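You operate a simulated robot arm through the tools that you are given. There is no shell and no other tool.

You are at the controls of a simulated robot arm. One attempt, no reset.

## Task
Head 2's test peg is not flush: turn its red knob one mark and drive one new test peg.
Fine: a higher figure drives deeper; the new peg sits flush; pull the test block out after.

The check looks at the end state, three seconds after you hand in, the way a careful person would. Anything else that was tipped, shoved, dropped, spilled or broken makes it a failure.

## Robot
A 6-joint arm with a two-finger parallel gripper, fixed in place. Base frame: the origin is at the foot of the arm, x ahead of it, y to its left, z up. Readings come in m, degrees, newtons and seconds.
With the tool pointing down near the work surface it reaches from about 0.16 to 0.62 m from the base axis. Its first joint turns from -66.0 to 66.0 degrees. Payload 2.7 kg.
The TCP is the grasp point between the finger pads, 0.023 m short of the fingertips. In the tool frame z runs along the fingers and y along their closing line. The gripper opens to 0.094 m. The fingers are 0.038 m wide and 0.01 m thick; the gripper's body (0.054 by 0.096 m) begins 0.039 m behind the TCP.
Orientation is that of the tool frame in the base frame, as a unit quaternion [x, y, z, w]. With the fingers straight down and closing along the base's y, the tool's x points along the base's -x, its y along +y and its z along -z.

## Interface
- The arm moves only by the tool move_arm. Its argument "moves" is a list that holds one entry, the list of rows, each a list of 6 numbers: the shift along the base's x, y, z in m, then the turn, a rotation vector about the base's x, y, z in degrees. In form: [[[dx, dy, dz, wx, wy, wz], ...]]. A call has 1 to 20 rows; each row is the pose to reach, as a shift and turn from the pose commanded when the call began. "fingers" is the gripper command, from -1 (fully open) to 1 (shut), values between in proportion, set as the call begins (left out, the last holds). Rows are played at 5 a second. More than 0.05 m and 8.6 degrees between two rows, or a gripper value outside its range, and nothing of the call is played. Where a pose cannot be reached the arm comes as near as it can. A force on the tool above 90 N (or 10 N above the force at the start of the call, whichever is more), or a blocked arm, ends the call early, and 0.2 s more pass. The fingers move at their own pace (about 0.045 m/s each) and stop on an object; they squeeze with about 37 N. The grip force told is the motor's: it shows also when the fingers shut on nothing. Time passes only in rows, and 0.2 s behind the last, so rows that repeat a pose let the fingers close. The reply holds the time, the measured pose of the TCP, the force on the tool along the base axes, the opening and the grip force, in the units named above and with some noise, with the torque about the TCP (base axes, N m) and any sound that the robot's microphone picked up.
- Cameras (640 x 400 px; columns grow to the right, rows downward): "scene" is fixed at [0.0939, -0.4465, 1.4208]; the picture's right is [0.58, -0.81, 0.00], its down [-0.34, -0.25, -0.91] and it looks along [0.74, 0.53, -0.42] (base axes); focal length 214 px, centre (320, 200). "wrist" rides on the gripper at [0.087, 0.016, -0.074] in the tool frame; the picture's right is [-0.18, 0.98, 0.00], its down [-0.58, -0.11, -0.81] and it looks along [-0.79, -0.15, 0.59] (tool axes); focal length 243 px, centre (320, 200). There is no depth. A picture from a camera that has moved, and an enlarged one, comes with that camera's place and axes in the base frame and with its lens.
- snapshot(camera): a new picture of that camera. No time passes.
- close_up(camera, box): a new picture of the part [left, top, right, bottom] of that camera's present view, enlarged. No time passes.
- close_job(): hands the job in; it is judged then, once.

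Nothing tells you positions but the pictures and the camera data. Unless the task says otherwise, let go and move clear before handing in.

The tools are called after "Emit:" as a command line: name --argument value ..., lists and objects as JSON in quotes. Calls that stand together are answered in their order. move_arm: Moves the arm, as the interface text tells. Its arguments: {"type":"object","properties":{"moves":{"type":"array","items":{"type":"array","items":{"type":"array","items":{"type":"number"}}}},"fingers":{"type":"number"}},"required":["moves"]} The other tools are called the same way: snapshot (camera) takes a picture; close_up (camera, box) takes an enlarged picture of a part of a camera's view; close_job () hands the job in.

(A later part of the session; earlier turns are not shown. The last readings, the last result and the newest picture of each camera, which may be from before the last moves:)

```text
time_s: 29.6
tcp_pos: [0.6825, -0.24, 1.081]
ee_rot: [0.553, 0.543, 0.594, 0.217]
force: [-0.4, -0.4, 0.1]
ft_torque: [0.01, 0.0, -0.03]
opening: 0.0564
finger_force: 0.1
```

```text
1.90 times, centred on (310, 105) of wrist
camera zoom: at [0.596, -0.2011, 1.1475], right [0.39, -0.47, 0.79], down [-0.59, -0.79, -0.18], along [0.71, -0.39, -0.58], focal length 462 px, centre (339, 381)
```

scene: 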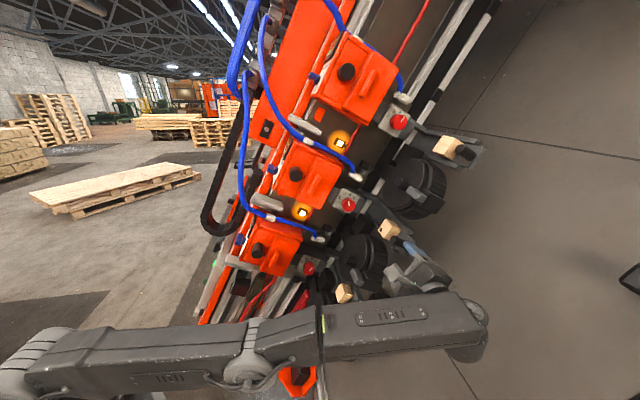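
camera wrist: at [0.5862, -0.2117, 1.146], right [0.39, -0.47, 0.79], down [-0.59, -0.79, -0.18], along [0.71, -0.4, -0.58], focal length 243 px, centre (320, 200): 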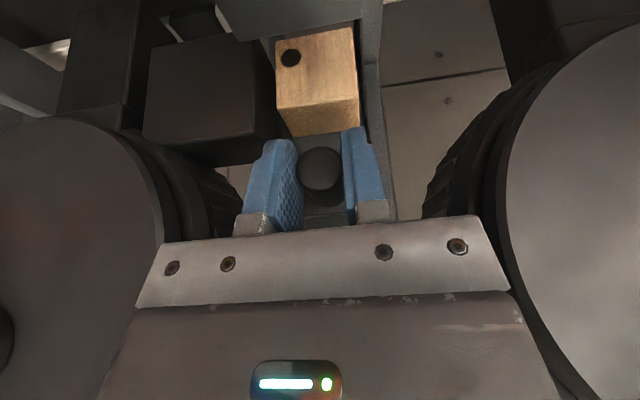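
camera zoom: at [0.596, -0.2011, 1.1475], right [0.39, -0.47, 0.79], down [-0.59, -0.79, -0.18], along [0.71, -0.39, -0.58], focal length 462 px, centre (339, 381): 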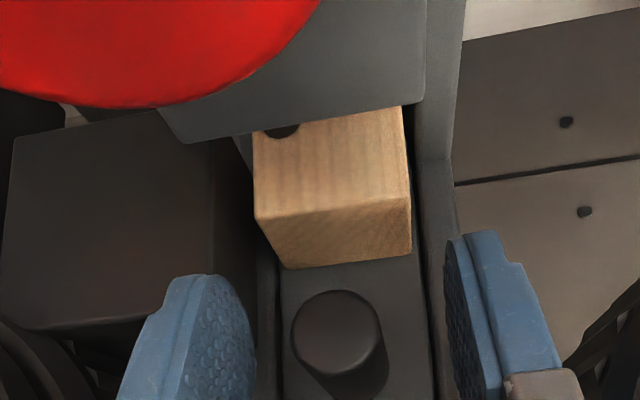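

Emit:
move_arm --moves '[[[-0.02, -0.02, 0, 0, 0, 0], [-0.045, -0.045, 0, 0, 0, 0], [-0.07, -0.07, 0, 0, 0, 0], [-0.095, -0.095, 0, 0, 0, 0]]]'

Emit:
snapshot --camera "wrist"

Emit:
close_up --camera "wrist" --box '[240, 0, 400, 120]'

```text
time_s: 30.6
tcp_pos: [0.5873, -0.3338, 1.0803]
ee_rot: [0.553, 0.542, 0.594, 0.219]
force: [-0.2, -0.3, -1.0]
ft_torque: [0.02, -0.02, 0.0]
opening: 0.0561
finger_force: 0.1
```

```text
taken
camera wrist: at [0.5007, -0.2951, 1.1457], right [0.39, -0.47, 0.79], down [-0.59, -0.79, -0.18], along [0.71, -0.39, -0.58], focal length 243 px, centre (320, 200)
```

wrist: 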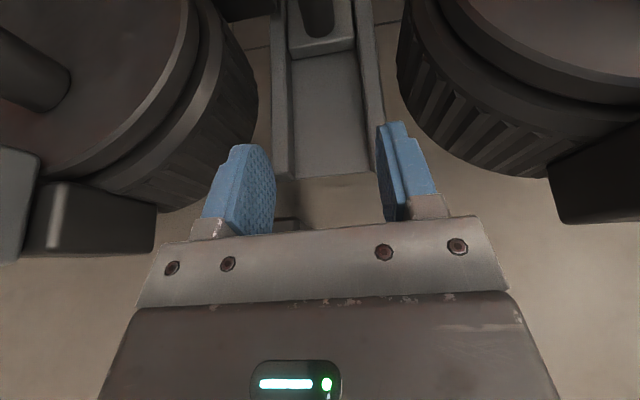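

```text
3.33 times, centred on (320, 60) of wrist
camera zoom: at [0.5007, -0.2951, 1.1457], right [0.39, -0.47, 0.79], down [-0.59, -0.79, -0.18], along [0.71, -0.39, -0.58], focal length 809 px, centre (320, 667)
```

zoom: 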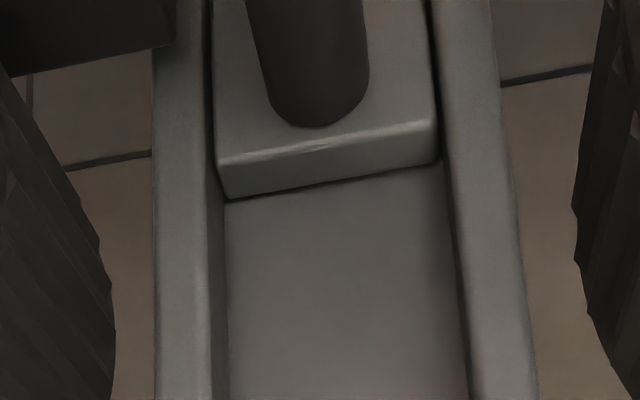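

Emit:
move_arm --moves '[[[-0.03, 0.01, 0.01, 1.0, -1.0, 2.75], [-0.06, 0.025, 0.03, 2.1, -2.1, 5.5], [-0.09, 0.045, 0.05, 3.1, -3.1, 8.3], [-0.11, 0.065, 0.075, 4.15, -4.15, 11.0], [-0.13, 0.085, 0.1, 5.2, -5.2, 13.8], [-0.15, 0.105, 0.12, 6.2, -6.2, 16.6], [-0.17, 0.13, 0.14, 7.25, -7.25, 19.3], [-0.189, 0.159, 0.163, 8.3, -8.3, 22.1]]]' --fingers 1

Emit:
snapshot --camera "wrist"

Emit:
snapshot --camera "scene"

```text
time_s: 32.4
tcp_pos: [0.3954, -0.1783, 1.245]
ee_rot: [0.409, 0.576, 0.701, 0.098]
force: [-0.3, 0.0, 0.5]
ft_torque: [0.01, 0.0, -0.01]
opening: 0.0001
finger_force: 37.1
```

```text
taken
camera wrist: at [0.2939, -0.1833, 1.2997], right [0.45, -0.42, 0.79], down [-0.21, -0.91, -0.37], along [0.87, -0.01, -0.5], focal length 243 px, centre (320, 200)
```

wrist: 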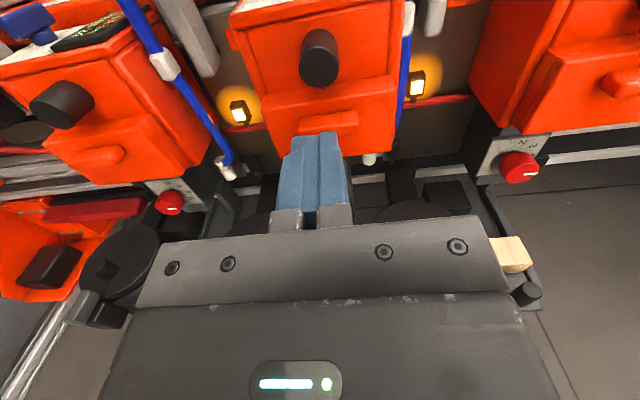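

```text
taken
```

scene: 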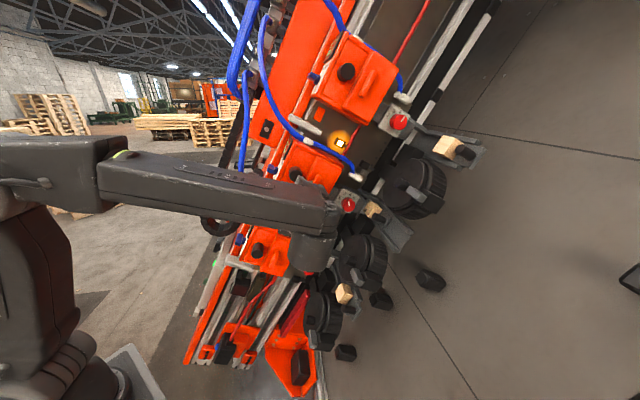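

Emit:
close_up --camera "scene" --box '[330, 185, 410, 235]'

Emit:
close_up --camera "wrist" --box '[230, 0, 420, 130]'

Emit:
close_up --camera "scene" --box '[270, 150, 350, 200]'

```text
8.00 times, centred on (370, 210) of scene
camera zoom: at [0.0939, -0.4465, 1.4209], right [0.58, -0.81, 0.0], down [-0.34, -0.25, -0.91], along [0.74, 0.53, -0.42], focal length 1716 px, centre (-80, 120)
```

zoom: 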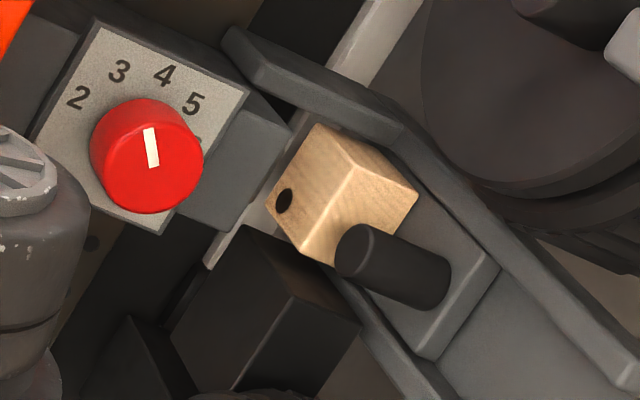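

```text
3.08 times, centred on (325, 65) of wrist
camera zoom: at [0.2939, -0.1833, 1.2997], right [0.45, -0.42, 0.79], down [-0.21, -0.91, -0.37], along [0.87, -0.01, -0.5], focal length 746 px, centre (305, 615)
```

zoom: 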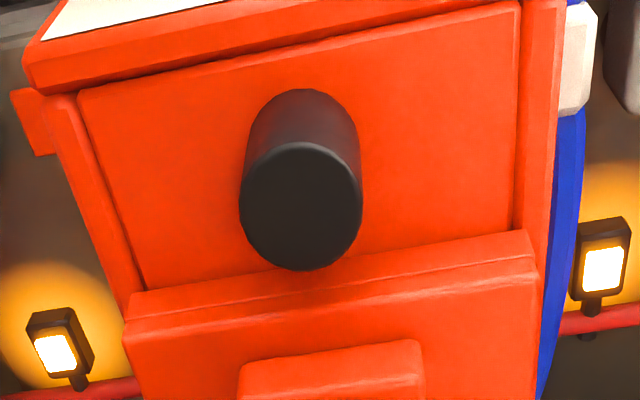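

```text
8.00 times, centred on (310, 175) of scene
camera zoom: at [0.0939, -0.4465, 1.4209], right [0.58, -0.81, 0.0], down [-0.34, -0.25, -0.91], along [0.74, 0.53, -0.42], focal length 1716 px, centre (400, 400)
```

zoom: 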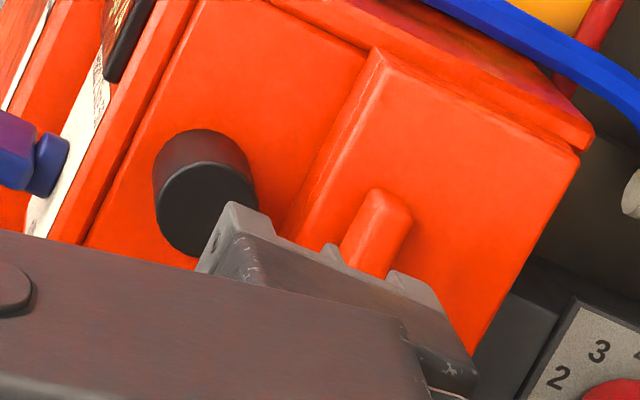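

The block is in and the dial still reads 3. The trigger I take to be the large black button on Head 2's orange cover, cap centre near [0.486,-0.088,1.241]. I'll bring the closed fingertips up to just in front of it.

Emit:
move_arm --moves '[[[0.015, 0.013, -0.0007, 0, 0, 0], [0.03, 0.0265, -0.0014, 0, 0, 0], [0.045, 0.04, -0.0021, 0, 0, 0], [0.0597, 0.0533, -0.0028, 0, 0, 0], [0.0597, 0.0533, -0.0028, 0, 0, 0]]]'

Emit:
snapshot --camera "wrist"

Emit:
close_up --camera "scene" --box '[270, 150, 350, 200]'

```text
time_s: 33.6
tcp_pos: [0.4583, -0.1214, 1.2412]
ee_rot: [0.409, 0.577, 0.7, 0.098]
force: [-0.1, 0.1, 0.4]
ft_torque: [-0.01, -0.01, -0.01]
opening: 0.0
finger_force: 37.6
```

```text
taken
camera wrist: at [0.3572, -0.1288, 1.2963], right [0.45, -0.42, 0.79], down [-0.21, -0.91, -0.36], along [0.87, -0.01, -0.5], focal length 243 px, centre (320, 200)
```

wrist: 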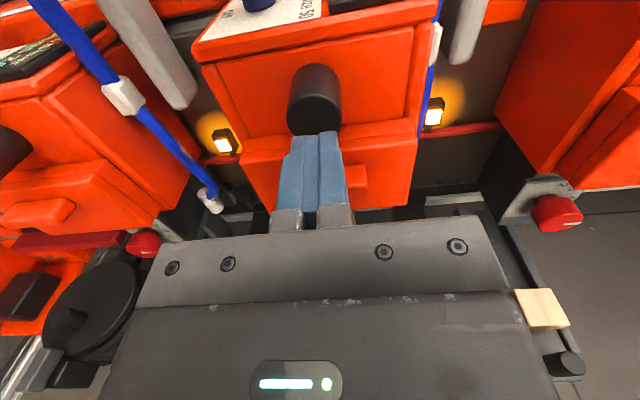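

```text
8.00 times, centred on (310, 175) of scene
camera zoom: at [0.0939, -0.4465, 1.4208], right [0.58, -0.81, 0.0], down [-0.34, -0.25, -0.91], along [0.74, 0.53, -0.42], focal length 1716 px, centre (400, 400)
```

zoom: 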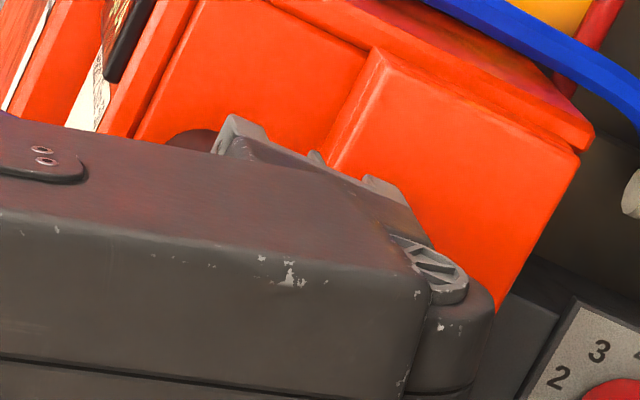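

Emit:
close_up --camera "wrist" --box '[240, 50, 400, 170]'

```text
3.33 times, centred on (320, 110) of wrist
camera zoom: at [0.3572, -0.1288, 1.2963], right [0.45, -0.42, 0.79], down [-0.21, -0.91, -0.36], along [0.87, -0.01, -0.5], focal length 809 px, centre (320, 500)
```

zoom: 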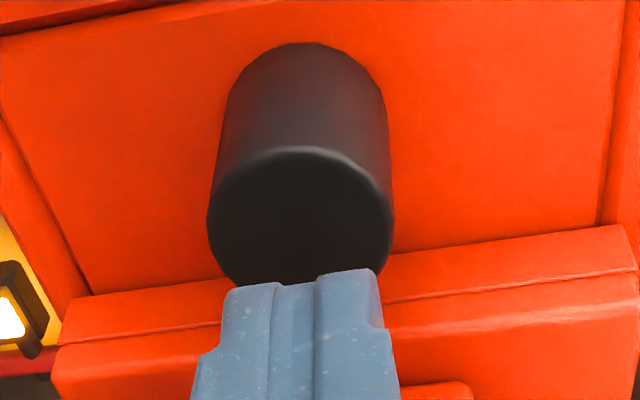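

Emit:
move_arm --moves '[[[-0.001, 0.007, 0.0003, 0, 0, 0], [0.0061, 0.0137, 0.0005, 0, 0, 0], [0.0061, 0.0137, 0.0005, 0, 0, 0]]]'

Emit:
close_up --camera "wrist" --box '[240, 70, 400, 190]'

```text
time_s: 34.4
tcp_pos: [0.4637, -0.1093, 1.2406]
ee_rot: [0.409, 0.577, 0.701, 0.098]
force: [0.3, -0.5, -0.1]
ft_torque: [0.0, 0.0, -0.02]
opening: 0.0
finger_force: 37.4
```

```text
3.33 times, centred on (320, 130) of wrist
camera zoom: at [0.3627, -0.116, 1.295], right [0.45, -0.42, 0.79], down [-0.21, -0.91, -0.36], along [0.87, -0.01, -0.5], focal length 809 px, centre (320, 433)
```

zoom: 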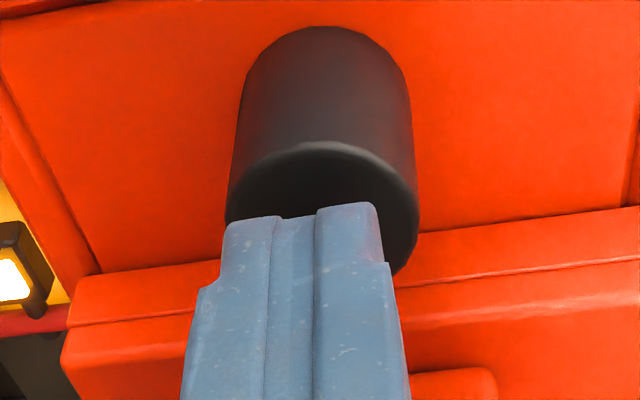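

Emit:
move_arm --moves '[[[0.002, 0.002, 0, 0, 0, 0], [0.004, 0.004, 0, 0, 0, 0], [0.006, 0.006, 0, 0, 0, 0], [0.008, 0.008, 0, 0, 0, 0]]]'

Emit:
close_up --camera "wrist" --box '[240, 70, 400, 190]'

```text
time_s: 35.4
tcp_pos: [0.4723, -0.0991, 1.2406]
ee_rot: [0.409, 0.577, 0.7, 0.098]
force: [-3.0, -1.7, -0.3]
ft_torque: [0.02, 0.01, -0.02]
opening: 0.0
finger_force: 37.0
```

```text
3.33 times, centred on (320, 130) of wrist
camera zoom: at [0.3704, -0.1072, 1.2959], right [0.45, -0.42, 0.79], down [-0.21, -0.91, -0.36], along [0.87, -0.01, -0.5], focal length 809 px, centre (320, 433)
```

zoom: 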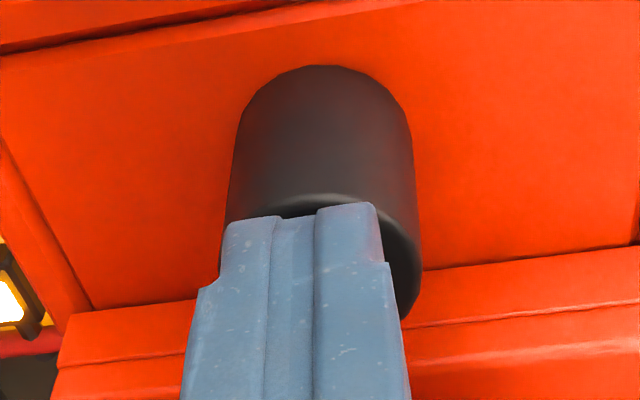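

Emit:
move_arm --moves '[[[0.0014, 0.0014, 0, 0, 0, 0], [0.0028, 0.0028, 0, 0, 0, 0], [0.0042, 0.0042, 0, 0, 0, 0]]]'

Emit:
close_up --camera "wrist" --box '[240, 70, 400, 190]'

```text
time_s: 36.2
tcp_pos: [0.4715, -0.0999, 1.2408]
ee_rot: [0.41, 0.577, 0.7, 0.099]
force: [-59.9, -27.4, 1.5]
ft_torque: [-0.03, 0.36, -0.58]
opening: 0.0
finger_force: 37.2
```

```text
3.33 times, centred on (320, 130) of wrist
camera zoom: at [0.3705, -0.1065, 1.2958], right [0.45, -0.42, 0.79], down [-0.22, -0.91, -0.36], along [0.87, -0.01, -0.5], focal length 809 px, centre (320, 433)
```

zoom: 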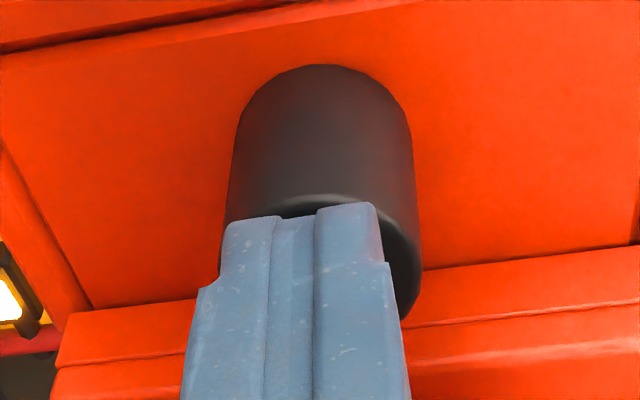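

The black cylinder did not give at 60 N, so it is not a push button, or not one that presses this way. I'm backing off at once to look for the real trigger.

Emit:
move_arm --moves '[[[-0.006, -0.006, 0, 0, 0, 0], [-0.012, -0.012, 0, 0, 0, 0], [-0.03, -0.03, 0, 0, 0, 0], [-0.055, -0.055, 0, 0, 0, 0], [-0.085, -0.085, 0, 0, 0, 0]]]'

Emit:
close_up --camera "scene" --box '[310, 20, 430, 100]'

Emit:
close_up --camera "scene" --box '[380, 100, 500, 180]'

Emit:
snapshot --camera "wrist"

Emit:
close_up --camera "scene" --box '[390, 160, 450, 220]'

```text
time_s: 37.4
tcp_pos: [0.3925, -0.1797, 1.2414]
ee_rot: [0.409, 0.577, 0.7, 0.098]
force: [0.2, 0.0, 0.0]
ft_torque: [0.01, -0.01, -0.02]
opening: 0.0
finger_force: 37.0
```

```text
5.00 times, centred on (370, 60) of scene
camera zoom: at [0.0939, -0.4465, 1.4208], right [0.58, -0.81, 0.0], down [-0.34, -0.25, -0.91], along [0.74, 0.53, -0.42], focal length 1072 px, centre (70, 900)
```

zoom: 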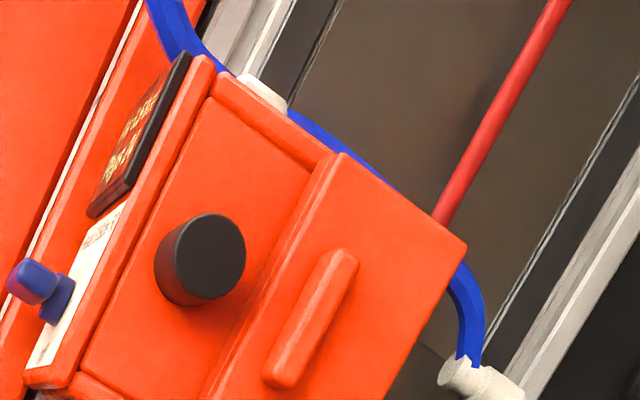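

```text
5.00 times, centred on (440, 140) of scene
camera zoom: at [0.0939, -0.4465, 1.4208], right [0.58, -0.81, 0.0], down [-0.34, -0.25, -0.91], along [0.74, 0.53, -0.42], focal length 1072 px, centre (-280, 500)
```

zoom: 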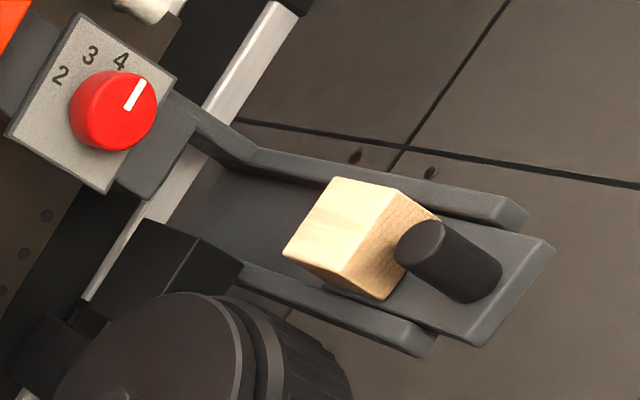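

```text
taken
camera wrist: at [0.2903, -0.1864, 1.2951], right [0.45, -0.42, 0.79], down [-0.21, -0.91, -0.36], along [0.87, -0.01, -0.5], focal length 243 px, centre (320, 200)
```

wrist: 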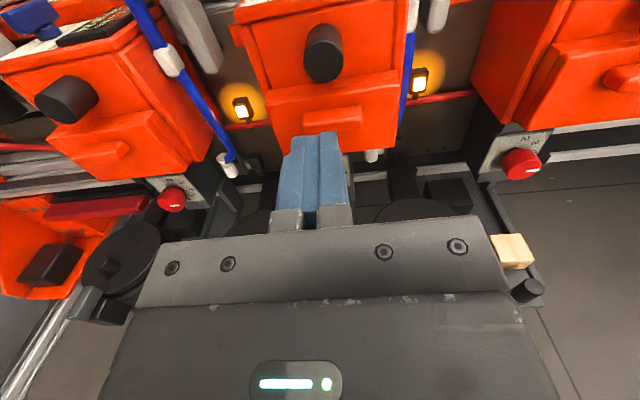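

```text
6.67 times, centred on (420, 190) of scene
camera zoom: at [0.0939, -0.4465, 1.4208], right [0.58, -0.81, 0.0], down [-0.34, -0.25, -0.91], along [0.74, 0.53, -0.42], focal length 1430 px, centre (-347, 267)
```

zoom: 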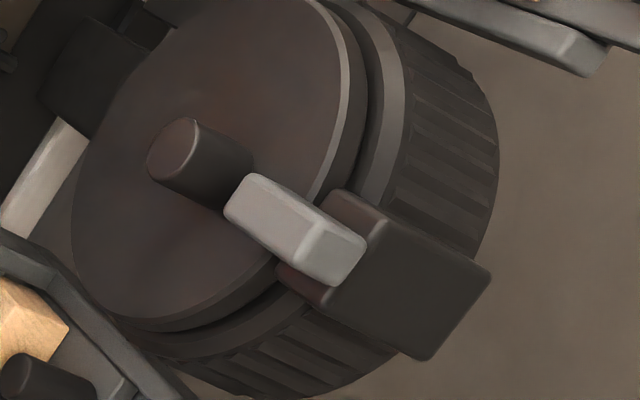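

Emit:
close_up --camera "wrist" --box '[230, 0, 410, 110]'

Emit:
close_up --camera "wrist" --box '[0, 0, 180, 110]'

Emit:
close_up --camera "wrist" --box '[460, 0, 640, 110]'

Emit:
close_up --camera "wrist" --box '[220, 60, 300, 130]'

Emit:
close_up --camera "scene" --box '[230, 225, 330, 290]'

Emit:
close_up --camera "scene" --box '[290, 110, 390, 170]'

```text
3.56 times, centred on (320, 55) of wrist
camera zoom: at [0.2903, -0.1864, 1.2951], right [0.45, -0.42, 0.79], down [-0.21, -0.91, -0.36], along [0.87, -0.01, -0.5], focal length 863 px, centre (320, 716)
```

zoom: 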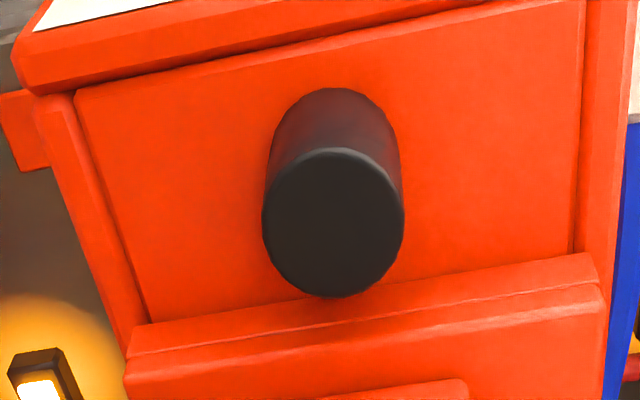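

```text
3.56 times, centred on (90, 55) of wrist
camera zoom: at [0.2903, -0.1864, 1.2951], right [0.45, -0.42, 0.79], down [-0.21, -0.91, -0.36], along [0.87, -0.01, -0.5], focal length 863 px, centre (1138, 716)
```

zoom: 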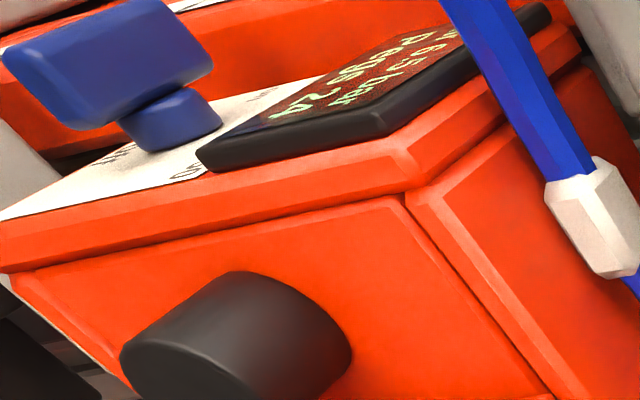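

```text
3.56 times, centred on (550, 55) of wrist
camera zoom: at [0.2903, -0.1864, 1.2951], right [0.45, -0.42, 0.79], down [-0.21, -0.91, -0.36], along [0.87, -0.01, -0.5], focal length 863 px, centre (-498, 716)
```

zoom: 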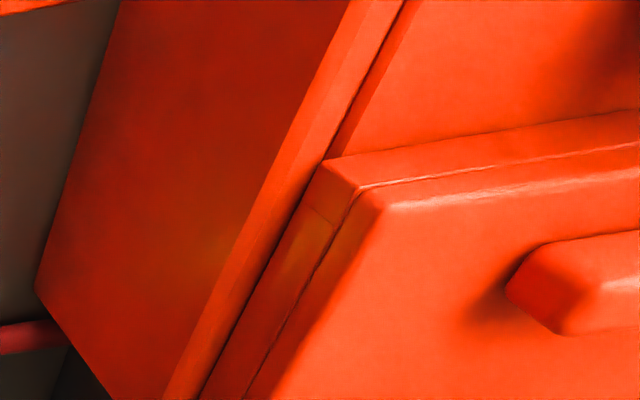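

```text
5.71 times, centred on (260, 95) of wrist
camera zoom: at [0.2903, -0.1864, 1.2951], right [0.45, -0.42, 0.79], down [-0.21, -0.91, -0.36], along [0.87, -0.01, -0.5], focal length 1386 px, centre (663, 800)
```

zoom: 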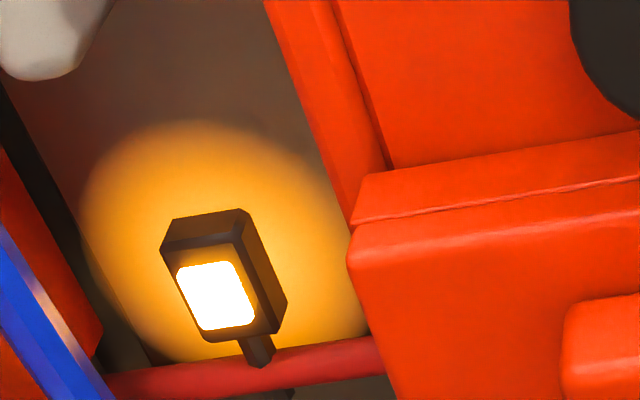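

```text
6.15 times, centred on (280, 258) of scene
camera zoom: at [0.0939, -0.4465, 1.4208], right [0.58, -0.81, 0.0], down [-0.34, -0.25, -0.91], along [0.74, 0.53, -0.42], focal length 1320 px, centre (566, -154)
```

zoom: 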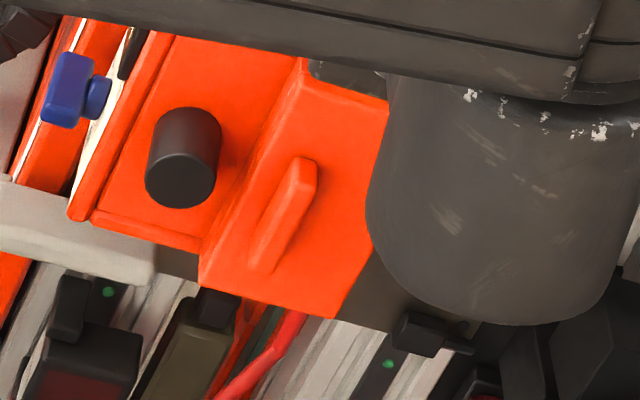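

```text
6.40 times, centred on (340, 140) of scene
camera zoom: at [0.0939, -0.4465, 1.4208], right [0.58, -0.81, 0.0], down [-0.34, -0.25, -0.91], along [0.74, 0.53, -0.42], focal length 1373 px, centre (192, 584)
```

zoom: 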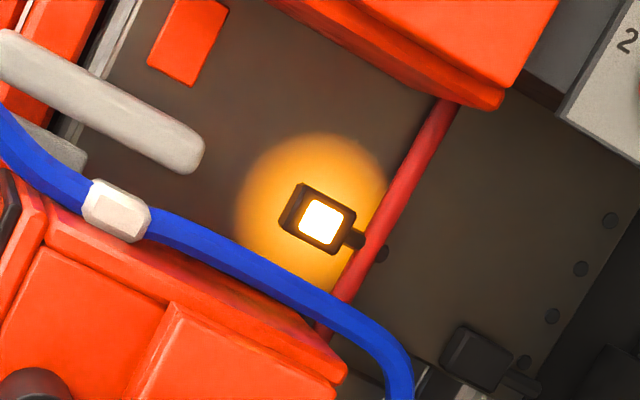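

Emit:
close_up --camera "scene" --box '[180, 200, 280, 265]'

Emit:
close_up --camera "scene" --box '[180, 250, 280, 315]'

Emit:
close_up --camera "scene" --box '[220, 100, 320, 165]'

Emit:
close_up --camera "scene" --box '[340, 150, 400, 190]'

Emit:
close_up --camera "wrist" --box '[170, 110, 300, 220]'

Emit:
close_up --camera "wrist" --box '[340, 120, 480, 220]'

```text
6.15 times, centred on (230, 232) of scene
camera zoom: at [0.0939, -0.4465, 1.4208], right [0.58, -0.81, 0.0], down [-0.34, -0.25, -0.91], along [0.74, 0.53, -0.42], focal length 1320 px, centre (874, 0)
```

zoom: 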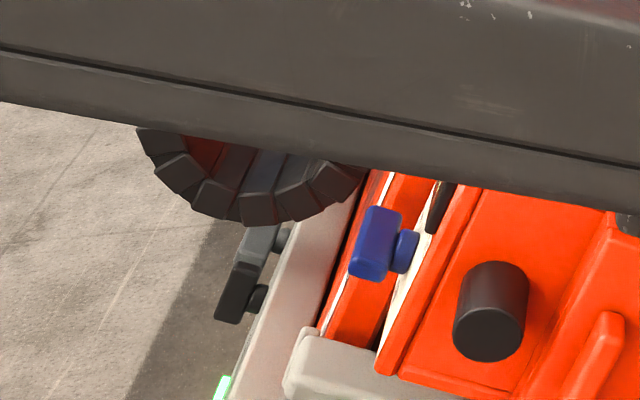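

```text
6.15 times, centred on (230, 282) of scene
camera zoom: at [0.0939, -0.4465, 1.4208], right [0.58, -0.81, 0.0], down [-0.34, -0.25, -0.91], along [0.74, 0.53, -0.42], focal length 1320 px, centre (874, -308)
```

zoom: 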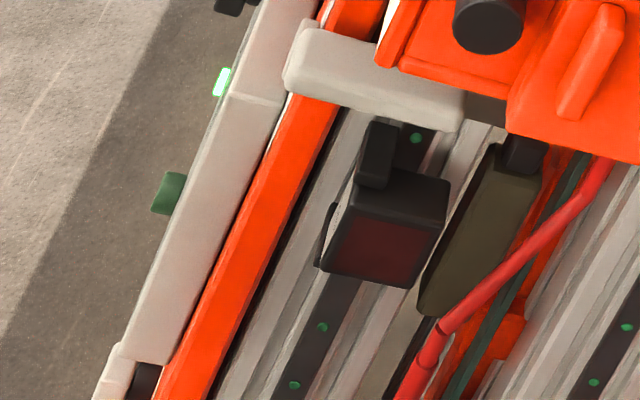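

```text
6.15 times, centred on (270, 132) of scene
camera zoom: at [0.0939, -0.4465, 1.4208], right [0.58, -0.81, 0.0], down [-0.34, -0.25, -0.91], along [0.74, 0.53, -0.42], focal length 1320 px, centre (628, 615)
```

zoom: 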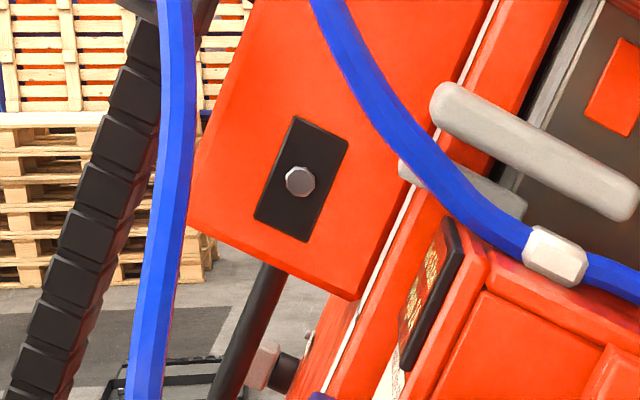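

```text
10.00 times, centred on (370, 170) of scene
camera zoom: at [0.0939, -0.4465, 1.4208], right [0.58, -0.81, 0.0], down [-0.34, -0.25, -0.91], along [0.74, 0.53, -0.42], focal length 2145 px, centre (-180, 500)
```

zoom: 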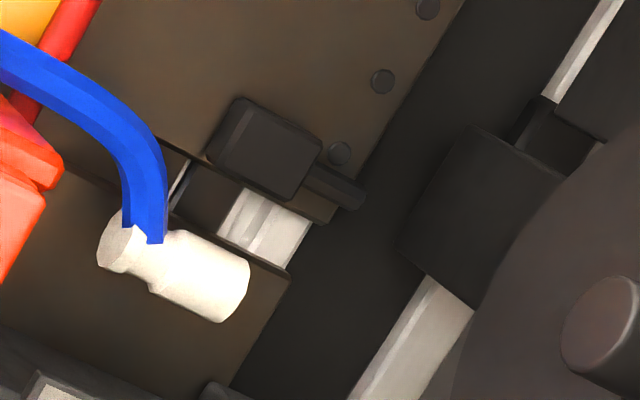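

```text
3.64 times, centred on (235, 165) of wrist
camera zoom: at [0.2903, -0.1864, 1.2951], right [0.45, -0.42, 0.79], down [-0.21, -0.91, -0.36], along [0.87, -0.01, -0.5], focal length 882 px, centre (629, 327)
```

zoom: 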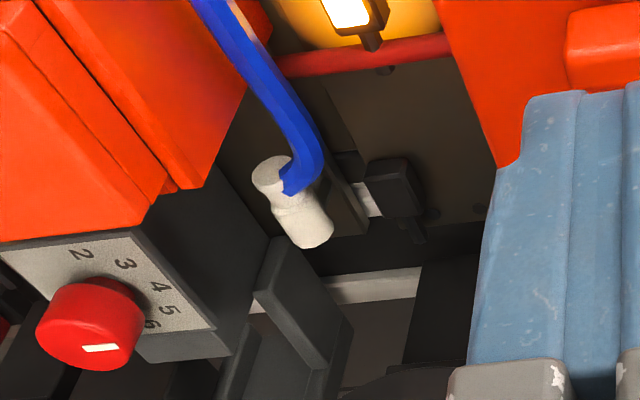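

```text
4.00 times, centred on (410, 170) of wrist
camera zoom: at [0.2903, -0.1864, 1.2951], right [0.45, -0.42, 0.79], down [-0.21, -0.91, -0.36], along [0.87, -0.01, -0.5], focal length 970 px, centre (-40, 320)
```

zoom: 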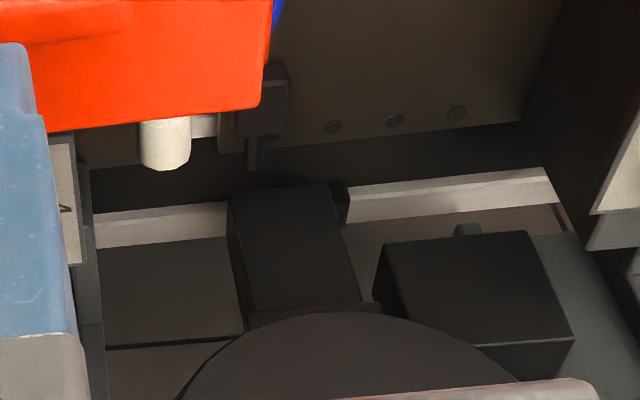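

The cylinder on the cover is rigid, so the trigger must be elsewhere or works another way. Before trying anything else I'll check from the front whether the block really sits under the nose.

Emit:
move_arm --moves '[[[-0.01, -0.03, -0.015, 0, 0, 0], [-0.005, -0.065, -0.035, 0, 0, 0], [0.005, -0.1, -0.06, 0, 0, 0], [0.02, -0.135, -0.085, 0, 0, 0], [0.035, -0.17, -0.11, 0, 0, 0], [0.05, -0.195, -0.13, 0, 0, 0], [0.057, -0.206, -0.136, 0, 0, 0]]]'

Emit:
snapshot --camera "wrist"

Emit:
close_up --camera "wrist" --box '[260, 0, 420, 100]'

Emit:
close_up --camera "scene" --box '[320, 170, 420, 235]'

Emit:
close_up --camera "scene" --box '[265, 145, 365, 210]'

```text
time_s: 39.0
tcp_pos: [0.4497, -0.3878, 1.1052]
ee_rot: [0.409, 0.577, 0.7, 0.097]
force: [-0.1, 0.5, 0.9]
ft_torque: [-0.02, 0.01, -0.01]
opening: 0.0
finger_force: 36.9
```

```text
taken
camera wrist: at [0.3475, -0.3939, 1.1601], right [0.45, -0.42, 0.79], down [-0.21, -0.91, -0.36], along [0.87, -0.01, -0.5], focal length 243 px, centre (320, 200)
```

wrist: 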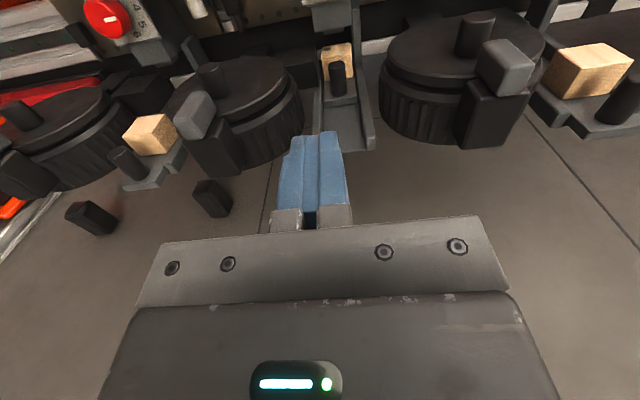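

```text
4.00 times, centred on (340, 50) of wrist
camera zoom: at [0.3475, -0.3939, 1.1601], right [0.45, -0.42, 0.79], down [-0.21, -0.91, -0.36], along [0.87, -0.01, -0.5], focal length 970 px, centre (240, 800)
```

zoom: 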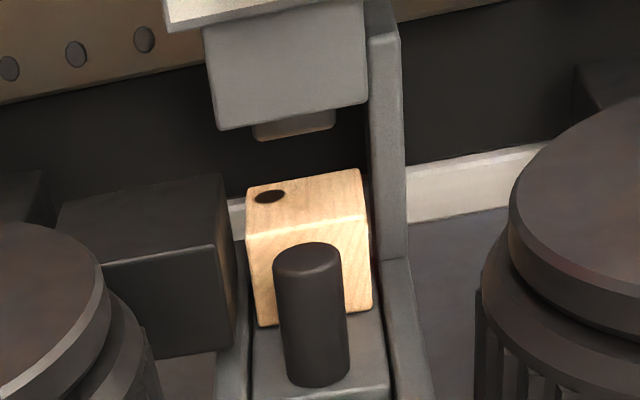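

```text
6.15 times, centred on (370, 202) of scene
camera zoom: at [0.0939, -0.4465, 1.4208], right [0.58, -0.81, 0.0], down [-0.34, -0.25, -0.91], along [0.74, 0.53, -0.42], focal length 1320 px, centre (12, 185)
```

zoom: 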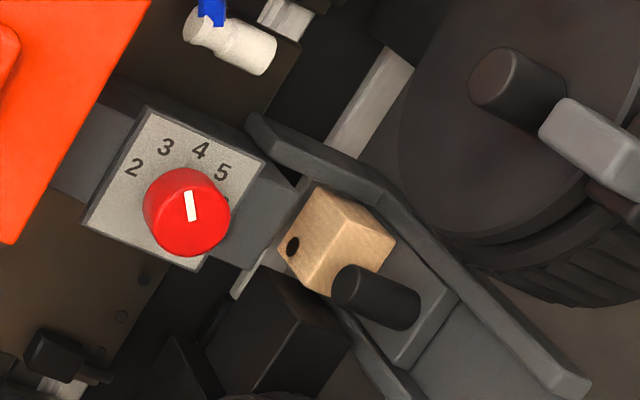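

```text
6.15 times, centred on (315, 178) of scene
camera zoom: at [0.0939, -0.4465, 1.4208], right [0.58, -0.81, 0.0], down [-0.34, -0.25, -0.91], along [0.74, 0.53, -0.42], focal length 1320 px, centre (351, 338)
```

zoom: 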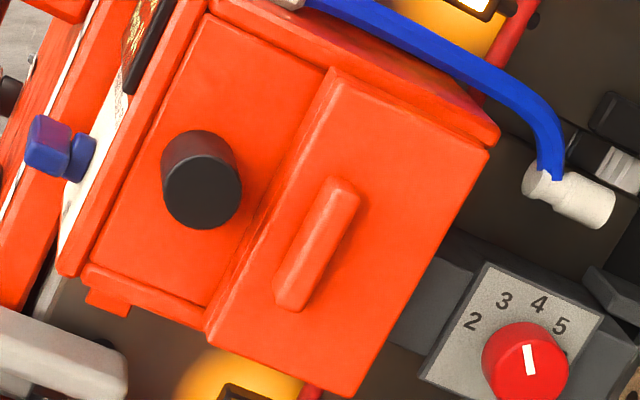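

Emit:
close_up --camera "scene" --box '[280, 160, 320, 185]'

Emit:
close_up --camera "scene" --box '[300, 175, 340, 200]'

Emit:
close_up --camera "scene" --box '[310, 150, 350, 175]'

Emit:
close_up --camera "scene" --box '[260, 180, 300, 205]'

Emit:
close_up --camera "scene" --box '[345, 65, 385, 90]'

Emit:
close_up --camera "scene" --box '[325, 215, 375, 250]'

```text
16.00 times, centred on (300, 172) of scene
camera zoom: at [0.0939, -0.4465, 1.4208], right [0.58, -0.81, 0.0], down [-0.34, -0.25, -0.91], along [0.74, 0.53, -0.42], focal length 3432 px, centre (640, 640)
```

zoom: 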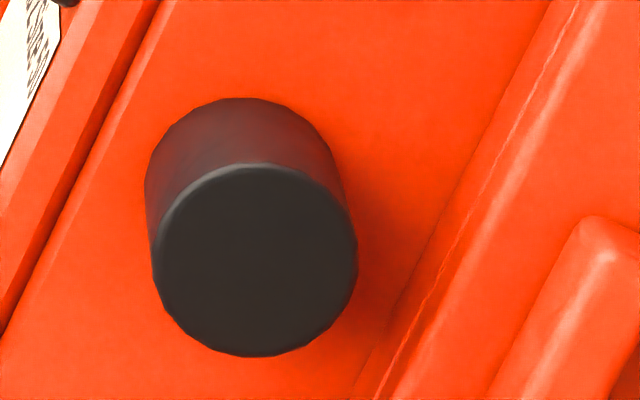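

```text
16.00 times, centred on (320, 188) of scene
camera zoom: at [0.0939, -0.4465, 1.4208], right [0.58, -0.81, 0.0], down [-0.34, -0.25, -0.91], along [0.74, 0.53, -0.42], focal length 3432 px, centre (320, 400)
```

zoom: 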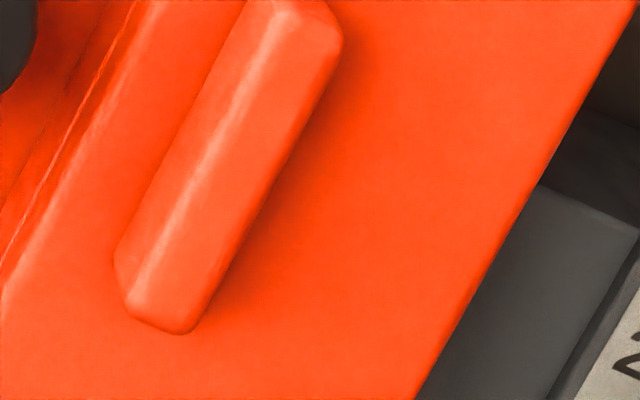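

```text
16.00 times, centred on (330, 162) of scene
camera zoom: at [0.0939, -0.4465, 1.4208], right [0.58, -0.81, 0.0], down [-0.34, -0.25, -0.91], along [0.74, 0.53, -0.42], focal length 3432 px, centre (160, 800)
```

zoom: 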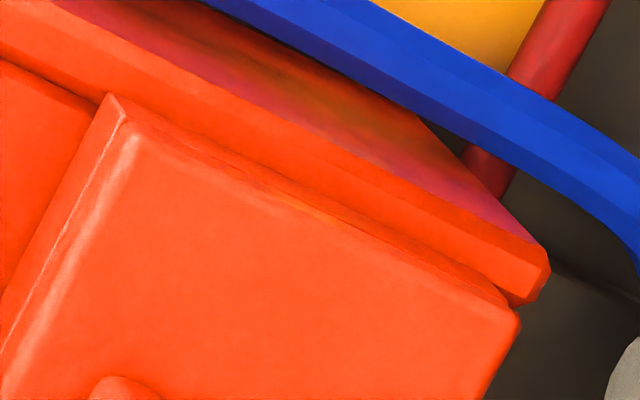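

```text
16.00 times, centred on (280, 192) of scene
camera zoom: at [0.0939, -0.4465, 1.4208], right [0.58, -0.81, 0.0], down [-0.34, -0.25, -0.91], along [0.74, 0.53, -0.42], focal length 3432 px, centre (960, 320)
```

zoom: 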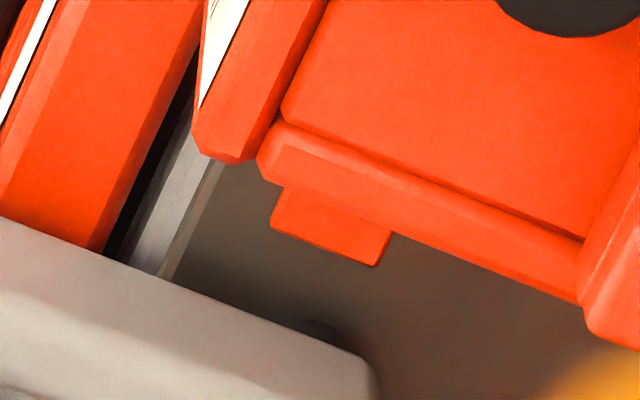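

```text
16.00 times, centred on (365, 78) of scene
camera zoom: at [0.0939, -0.4465, 1.4208], right [0.58, -0.81, 0.0], down [-0.34, -0.25, -0.91], along [0.74, 0.53, -0.42], focal length 3432 px, centre (-400, 2160)
```

zoom: 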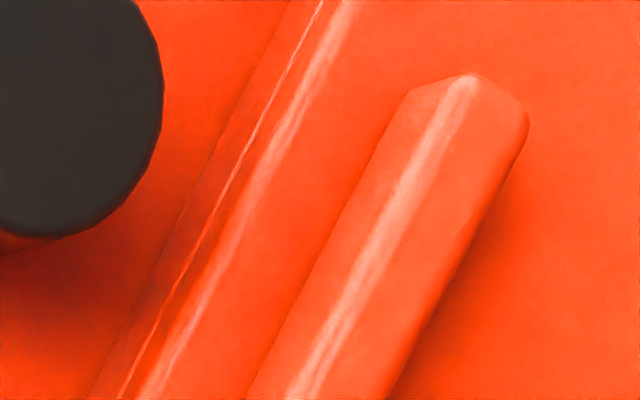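

```text
11.43 times, centred on (350, 232) of scene
camera zoom: at [0.0939, -0.4465, 1.4208], right [0.58, -0.81, 0.0], down [-0.34, -0.25, -0.91], along [0.74, 0.53, -0.42], focal length 2451 px, centre (-23, -171)
```

zoom: 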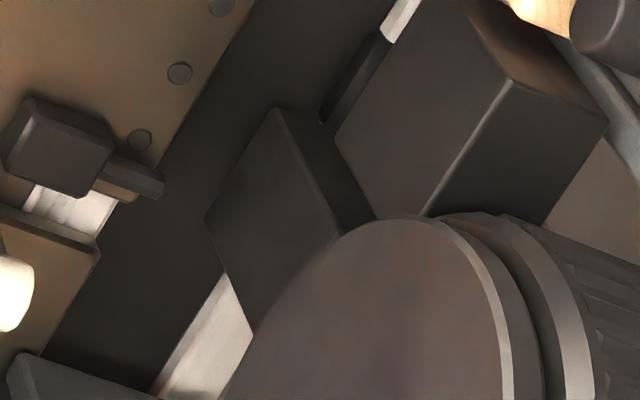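

The block is centred under the nose with the drawer fully in, so only the trigger is missing. The lower orange plate of the head has a raised bar and looks like a separate part, perhaps a press bar. I'll test it with light pressure, closed fingertips on the bar at about [0.519,-0.125,1.217].

Emit:
move_arm --moves '[[[-0.015, 0.03, 0.02, 0, 0, 0], [-0.03, 0.065, 0.04, 0, 0, 0], [-0.042, 0.1, 0.06, 0, 0, 0], [-0.05, 0.13, 0.08, 0, 0, 0], [-0.05, 0.155, 0.1, 0, 0, 0], [-0.03, 0.175, 0.111, 0, 0, 0], [-0.005, 0.195, 0.111, 0, 0, 0], [0.015, 0.212, 0.111, 0, 0, 0], [0.03, 0.225, 0.111, 0, 0, 0]]]'

Emit:
snapshot --camera "wrist"

Emit:
close_up --camera "wrist" --box '[240, 60, 400, 180]'

```text
time_s: 41.0
tcp_pos: [0.4793, -0.1657, 1.2156]
ee_rot: [0.409, 0.576, 0.701, 0.098]
force: [0.4, -0.7, -0.1]
ft_torque: [0.0, 0.02, 0.02]
opening: 0.0001
finger_force: 36.6
```

```text
taken
camera wrist: at [0.3774, -0.1718, 1.2702], right [0.45, -0.42, 0.79], down [-0.21, -0.91, -0.36], along [0.87, -0.01, -0.5], focal length 243 px, centre (320, 200)
```

wrist: 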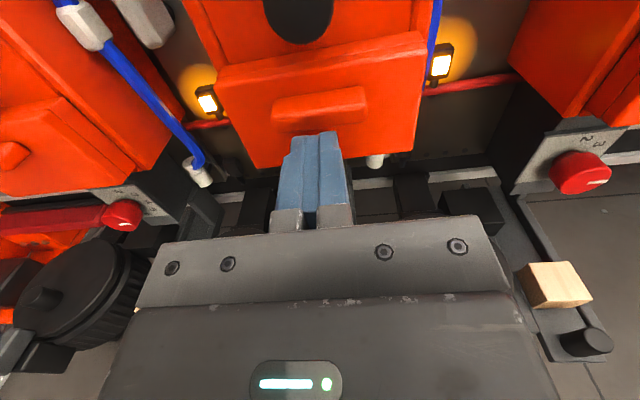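

```text
3.33 times, centred on (320, 120) of wrist
camera zoom: at [0.3774, -0.1718, 1.2702], right [0.45, -0.42, 0.79], down [-0.21, -0.91, -0.36], along [0.87, -0.01, -0.5], focal length 809 px, centre (320, 467)
```

zoom: 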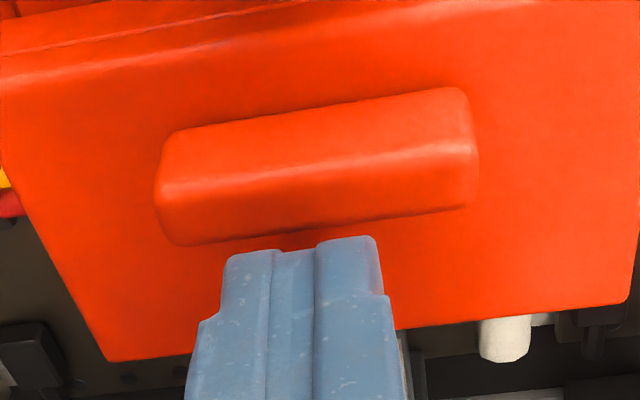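

Emit:
move_arm --moves '[[[0.007, 0.007, 0, 0, 0, 0], [0.014, 0.014, 0, 0, 0, 0], [0.019, 0.019, 0, 0, 0, 0], [0.022, 0.022, 0, 0, 0, 0], [0.0235, 0.0235, 0, 0, 0, 0]]]'

Emit:
close_up --camera "wrist" --box '[240, 60, 400, 180]'

```text
time_s: 42.2
tcp_pos: [0.4971, -0.1444, 1.2178]
ee_rot: [0.41, 0.577, 0.699, 0.1]
force: [-70.6, -28.2, -0.7]
ft_torque: [0.0, 0.23, -0.05]
opening: 0.0
finger_force: 36.7
```

```text
3.33 times, centred on (320, 120) of wrist
camera zoom: at [0.3952, -0.1502, 1.272], right [0.45, -0.42, 0.79], down [-0.22, -0.91, -0.36], along [0.87, -0.01, -0.5], focal length 809 px, centre (320, 467)
```

zoom: 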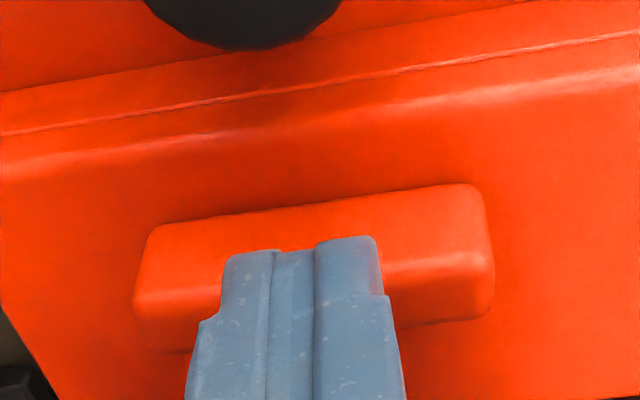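

The bar is rigid too. I'm backing off; no more pressing on guesses. There is a beige console with a green button on the far-left side of the machine column, so I'll swing the camera round to read its labels and recheck Head 2's display.

Emit:
move_arm --moves '[[[-0.008, -0.008, 0, 0, 0, 0], [-0.03, -0.03, 0, 0, 0, 0], [-0.06, -0.05, 0.01, 0, 0, 0], [-0.09, -0.06, 0.02, 0, 0, 0], [-0.12, -0.06, 0.03, 0, 0, 0], [-0.15, -0.05, 0.04, 0, 0, 0]]]'

Emit:
snapshot --camera "scene"

Emit:
close_up --camera "scene" --box '[260, 140, 420, 240]'

```text
time_s: 43.6
tcp_pos: [0.3524, -0.1892, 1.2572]
ee_rot: [0.409, 0.577, 0.7, 0.098]
force: [0.1, 0.7, -0.1]
ft_torque: [0.01, -0.02, 0.0]
opening: 0.0
finger_force: 37.3
```

```text
taken
```

scene: 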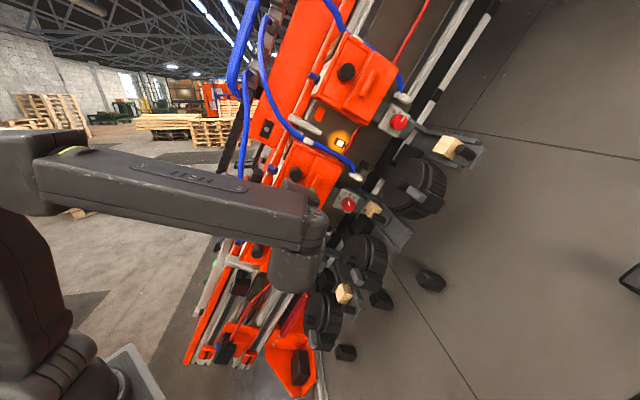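

```text
4.00 times, centred on (340, 190) of scene
camera zoom: at [0.0939, -0.4466, 1.4208], right [0.58, -0.81, 0.0], down [-0.34, -0.25, -0.91], along [0.74, 0.53, -0.42], focal length 858 px, centre (240, 240)
```

zoom: 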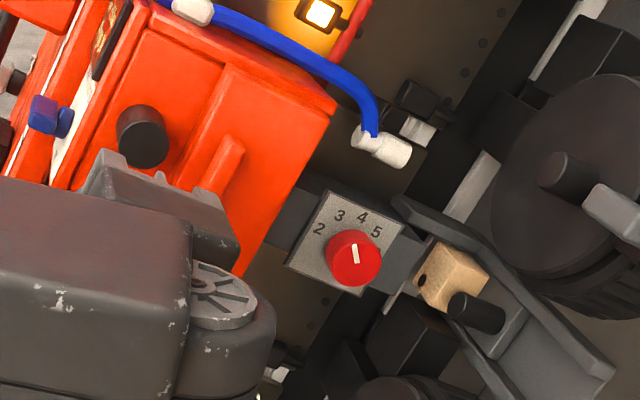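

Emit:
move_arm --moves '[[[-0.014, 0.01, 0, -6.17, -0.49, 4.59], [-0.028, 0.02, 0, -12.3, -0.98, 9.18], [-0.042, 0.03, 0, -18.5, -1.46, 13.8], [-0.056, 0.045, 0, -24.7, -1.95, 18.4], [-0.07, 0.06, 0, -30.8, -2.44, 22.9], [-0.084, 0.08, 0, -37.0, -2.93, 27.5], [-0.098, 0.1, 0, -43.2, -3.41, 32.1], [-0.112, 0.125, 0, -49.35, -3.9, 36.7], [-0.112, 0.15, 0, -55.5, -4.4, 41.3], [-0.112, 0.175, -0.01, -61.7, -4.9, 45.9], [-0.112, 0.2, -0.02, -67.9, -5.4, 50.5], [-0.112, 0.225, -0.03, -74.0, -5.85, 55.0], [-0.112, 0.25, -0.04, -80.2, -6.3, 59.6], [-0.112, 0.27, -0.05, -86.4, -6.8, 64.2], [-0.112, 0.29, -0.055, -92.5, -7.3, 68.8], [-0.112, 0.309, -0.057, -98.7, -7.8, 73.4]]]'

Emit:
snapshot --camera "wrist"

Emit:
snapshot --camera "scene"

```text
time_s: 47.0
tcp_pos: [0.239, 0.12, 1.2002]
ee_rot: [-0.215, 0.977, 0.001, 0.001]
force: [-0.2, 0.8, 0.4]
ft_torque: [-0.02, -0.01, -0.01]
opening: 0.0
finger_force: 37.4
```

```text
taken
camera wrist: at [0.1538, 0.0975, 1.2754], right [-0.25, 0.97, 0.0], down [0.57, 0.15, 0.81], along [0.78, 0.2, -0.59], focal length 243 px, centre (320, 200)
```

wrist: 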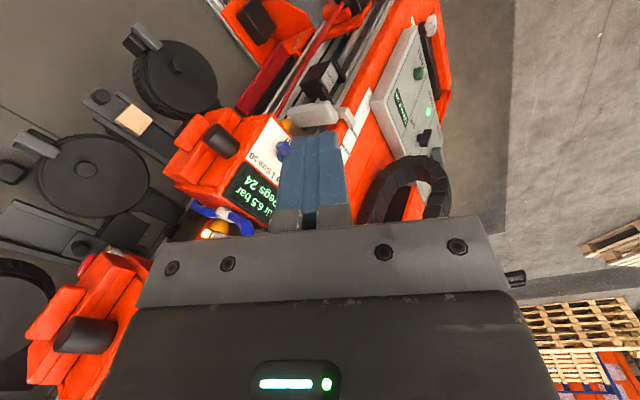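

```text
taken
```

scene: 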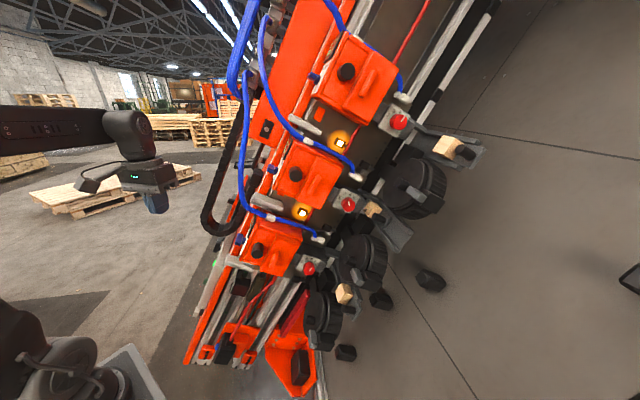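

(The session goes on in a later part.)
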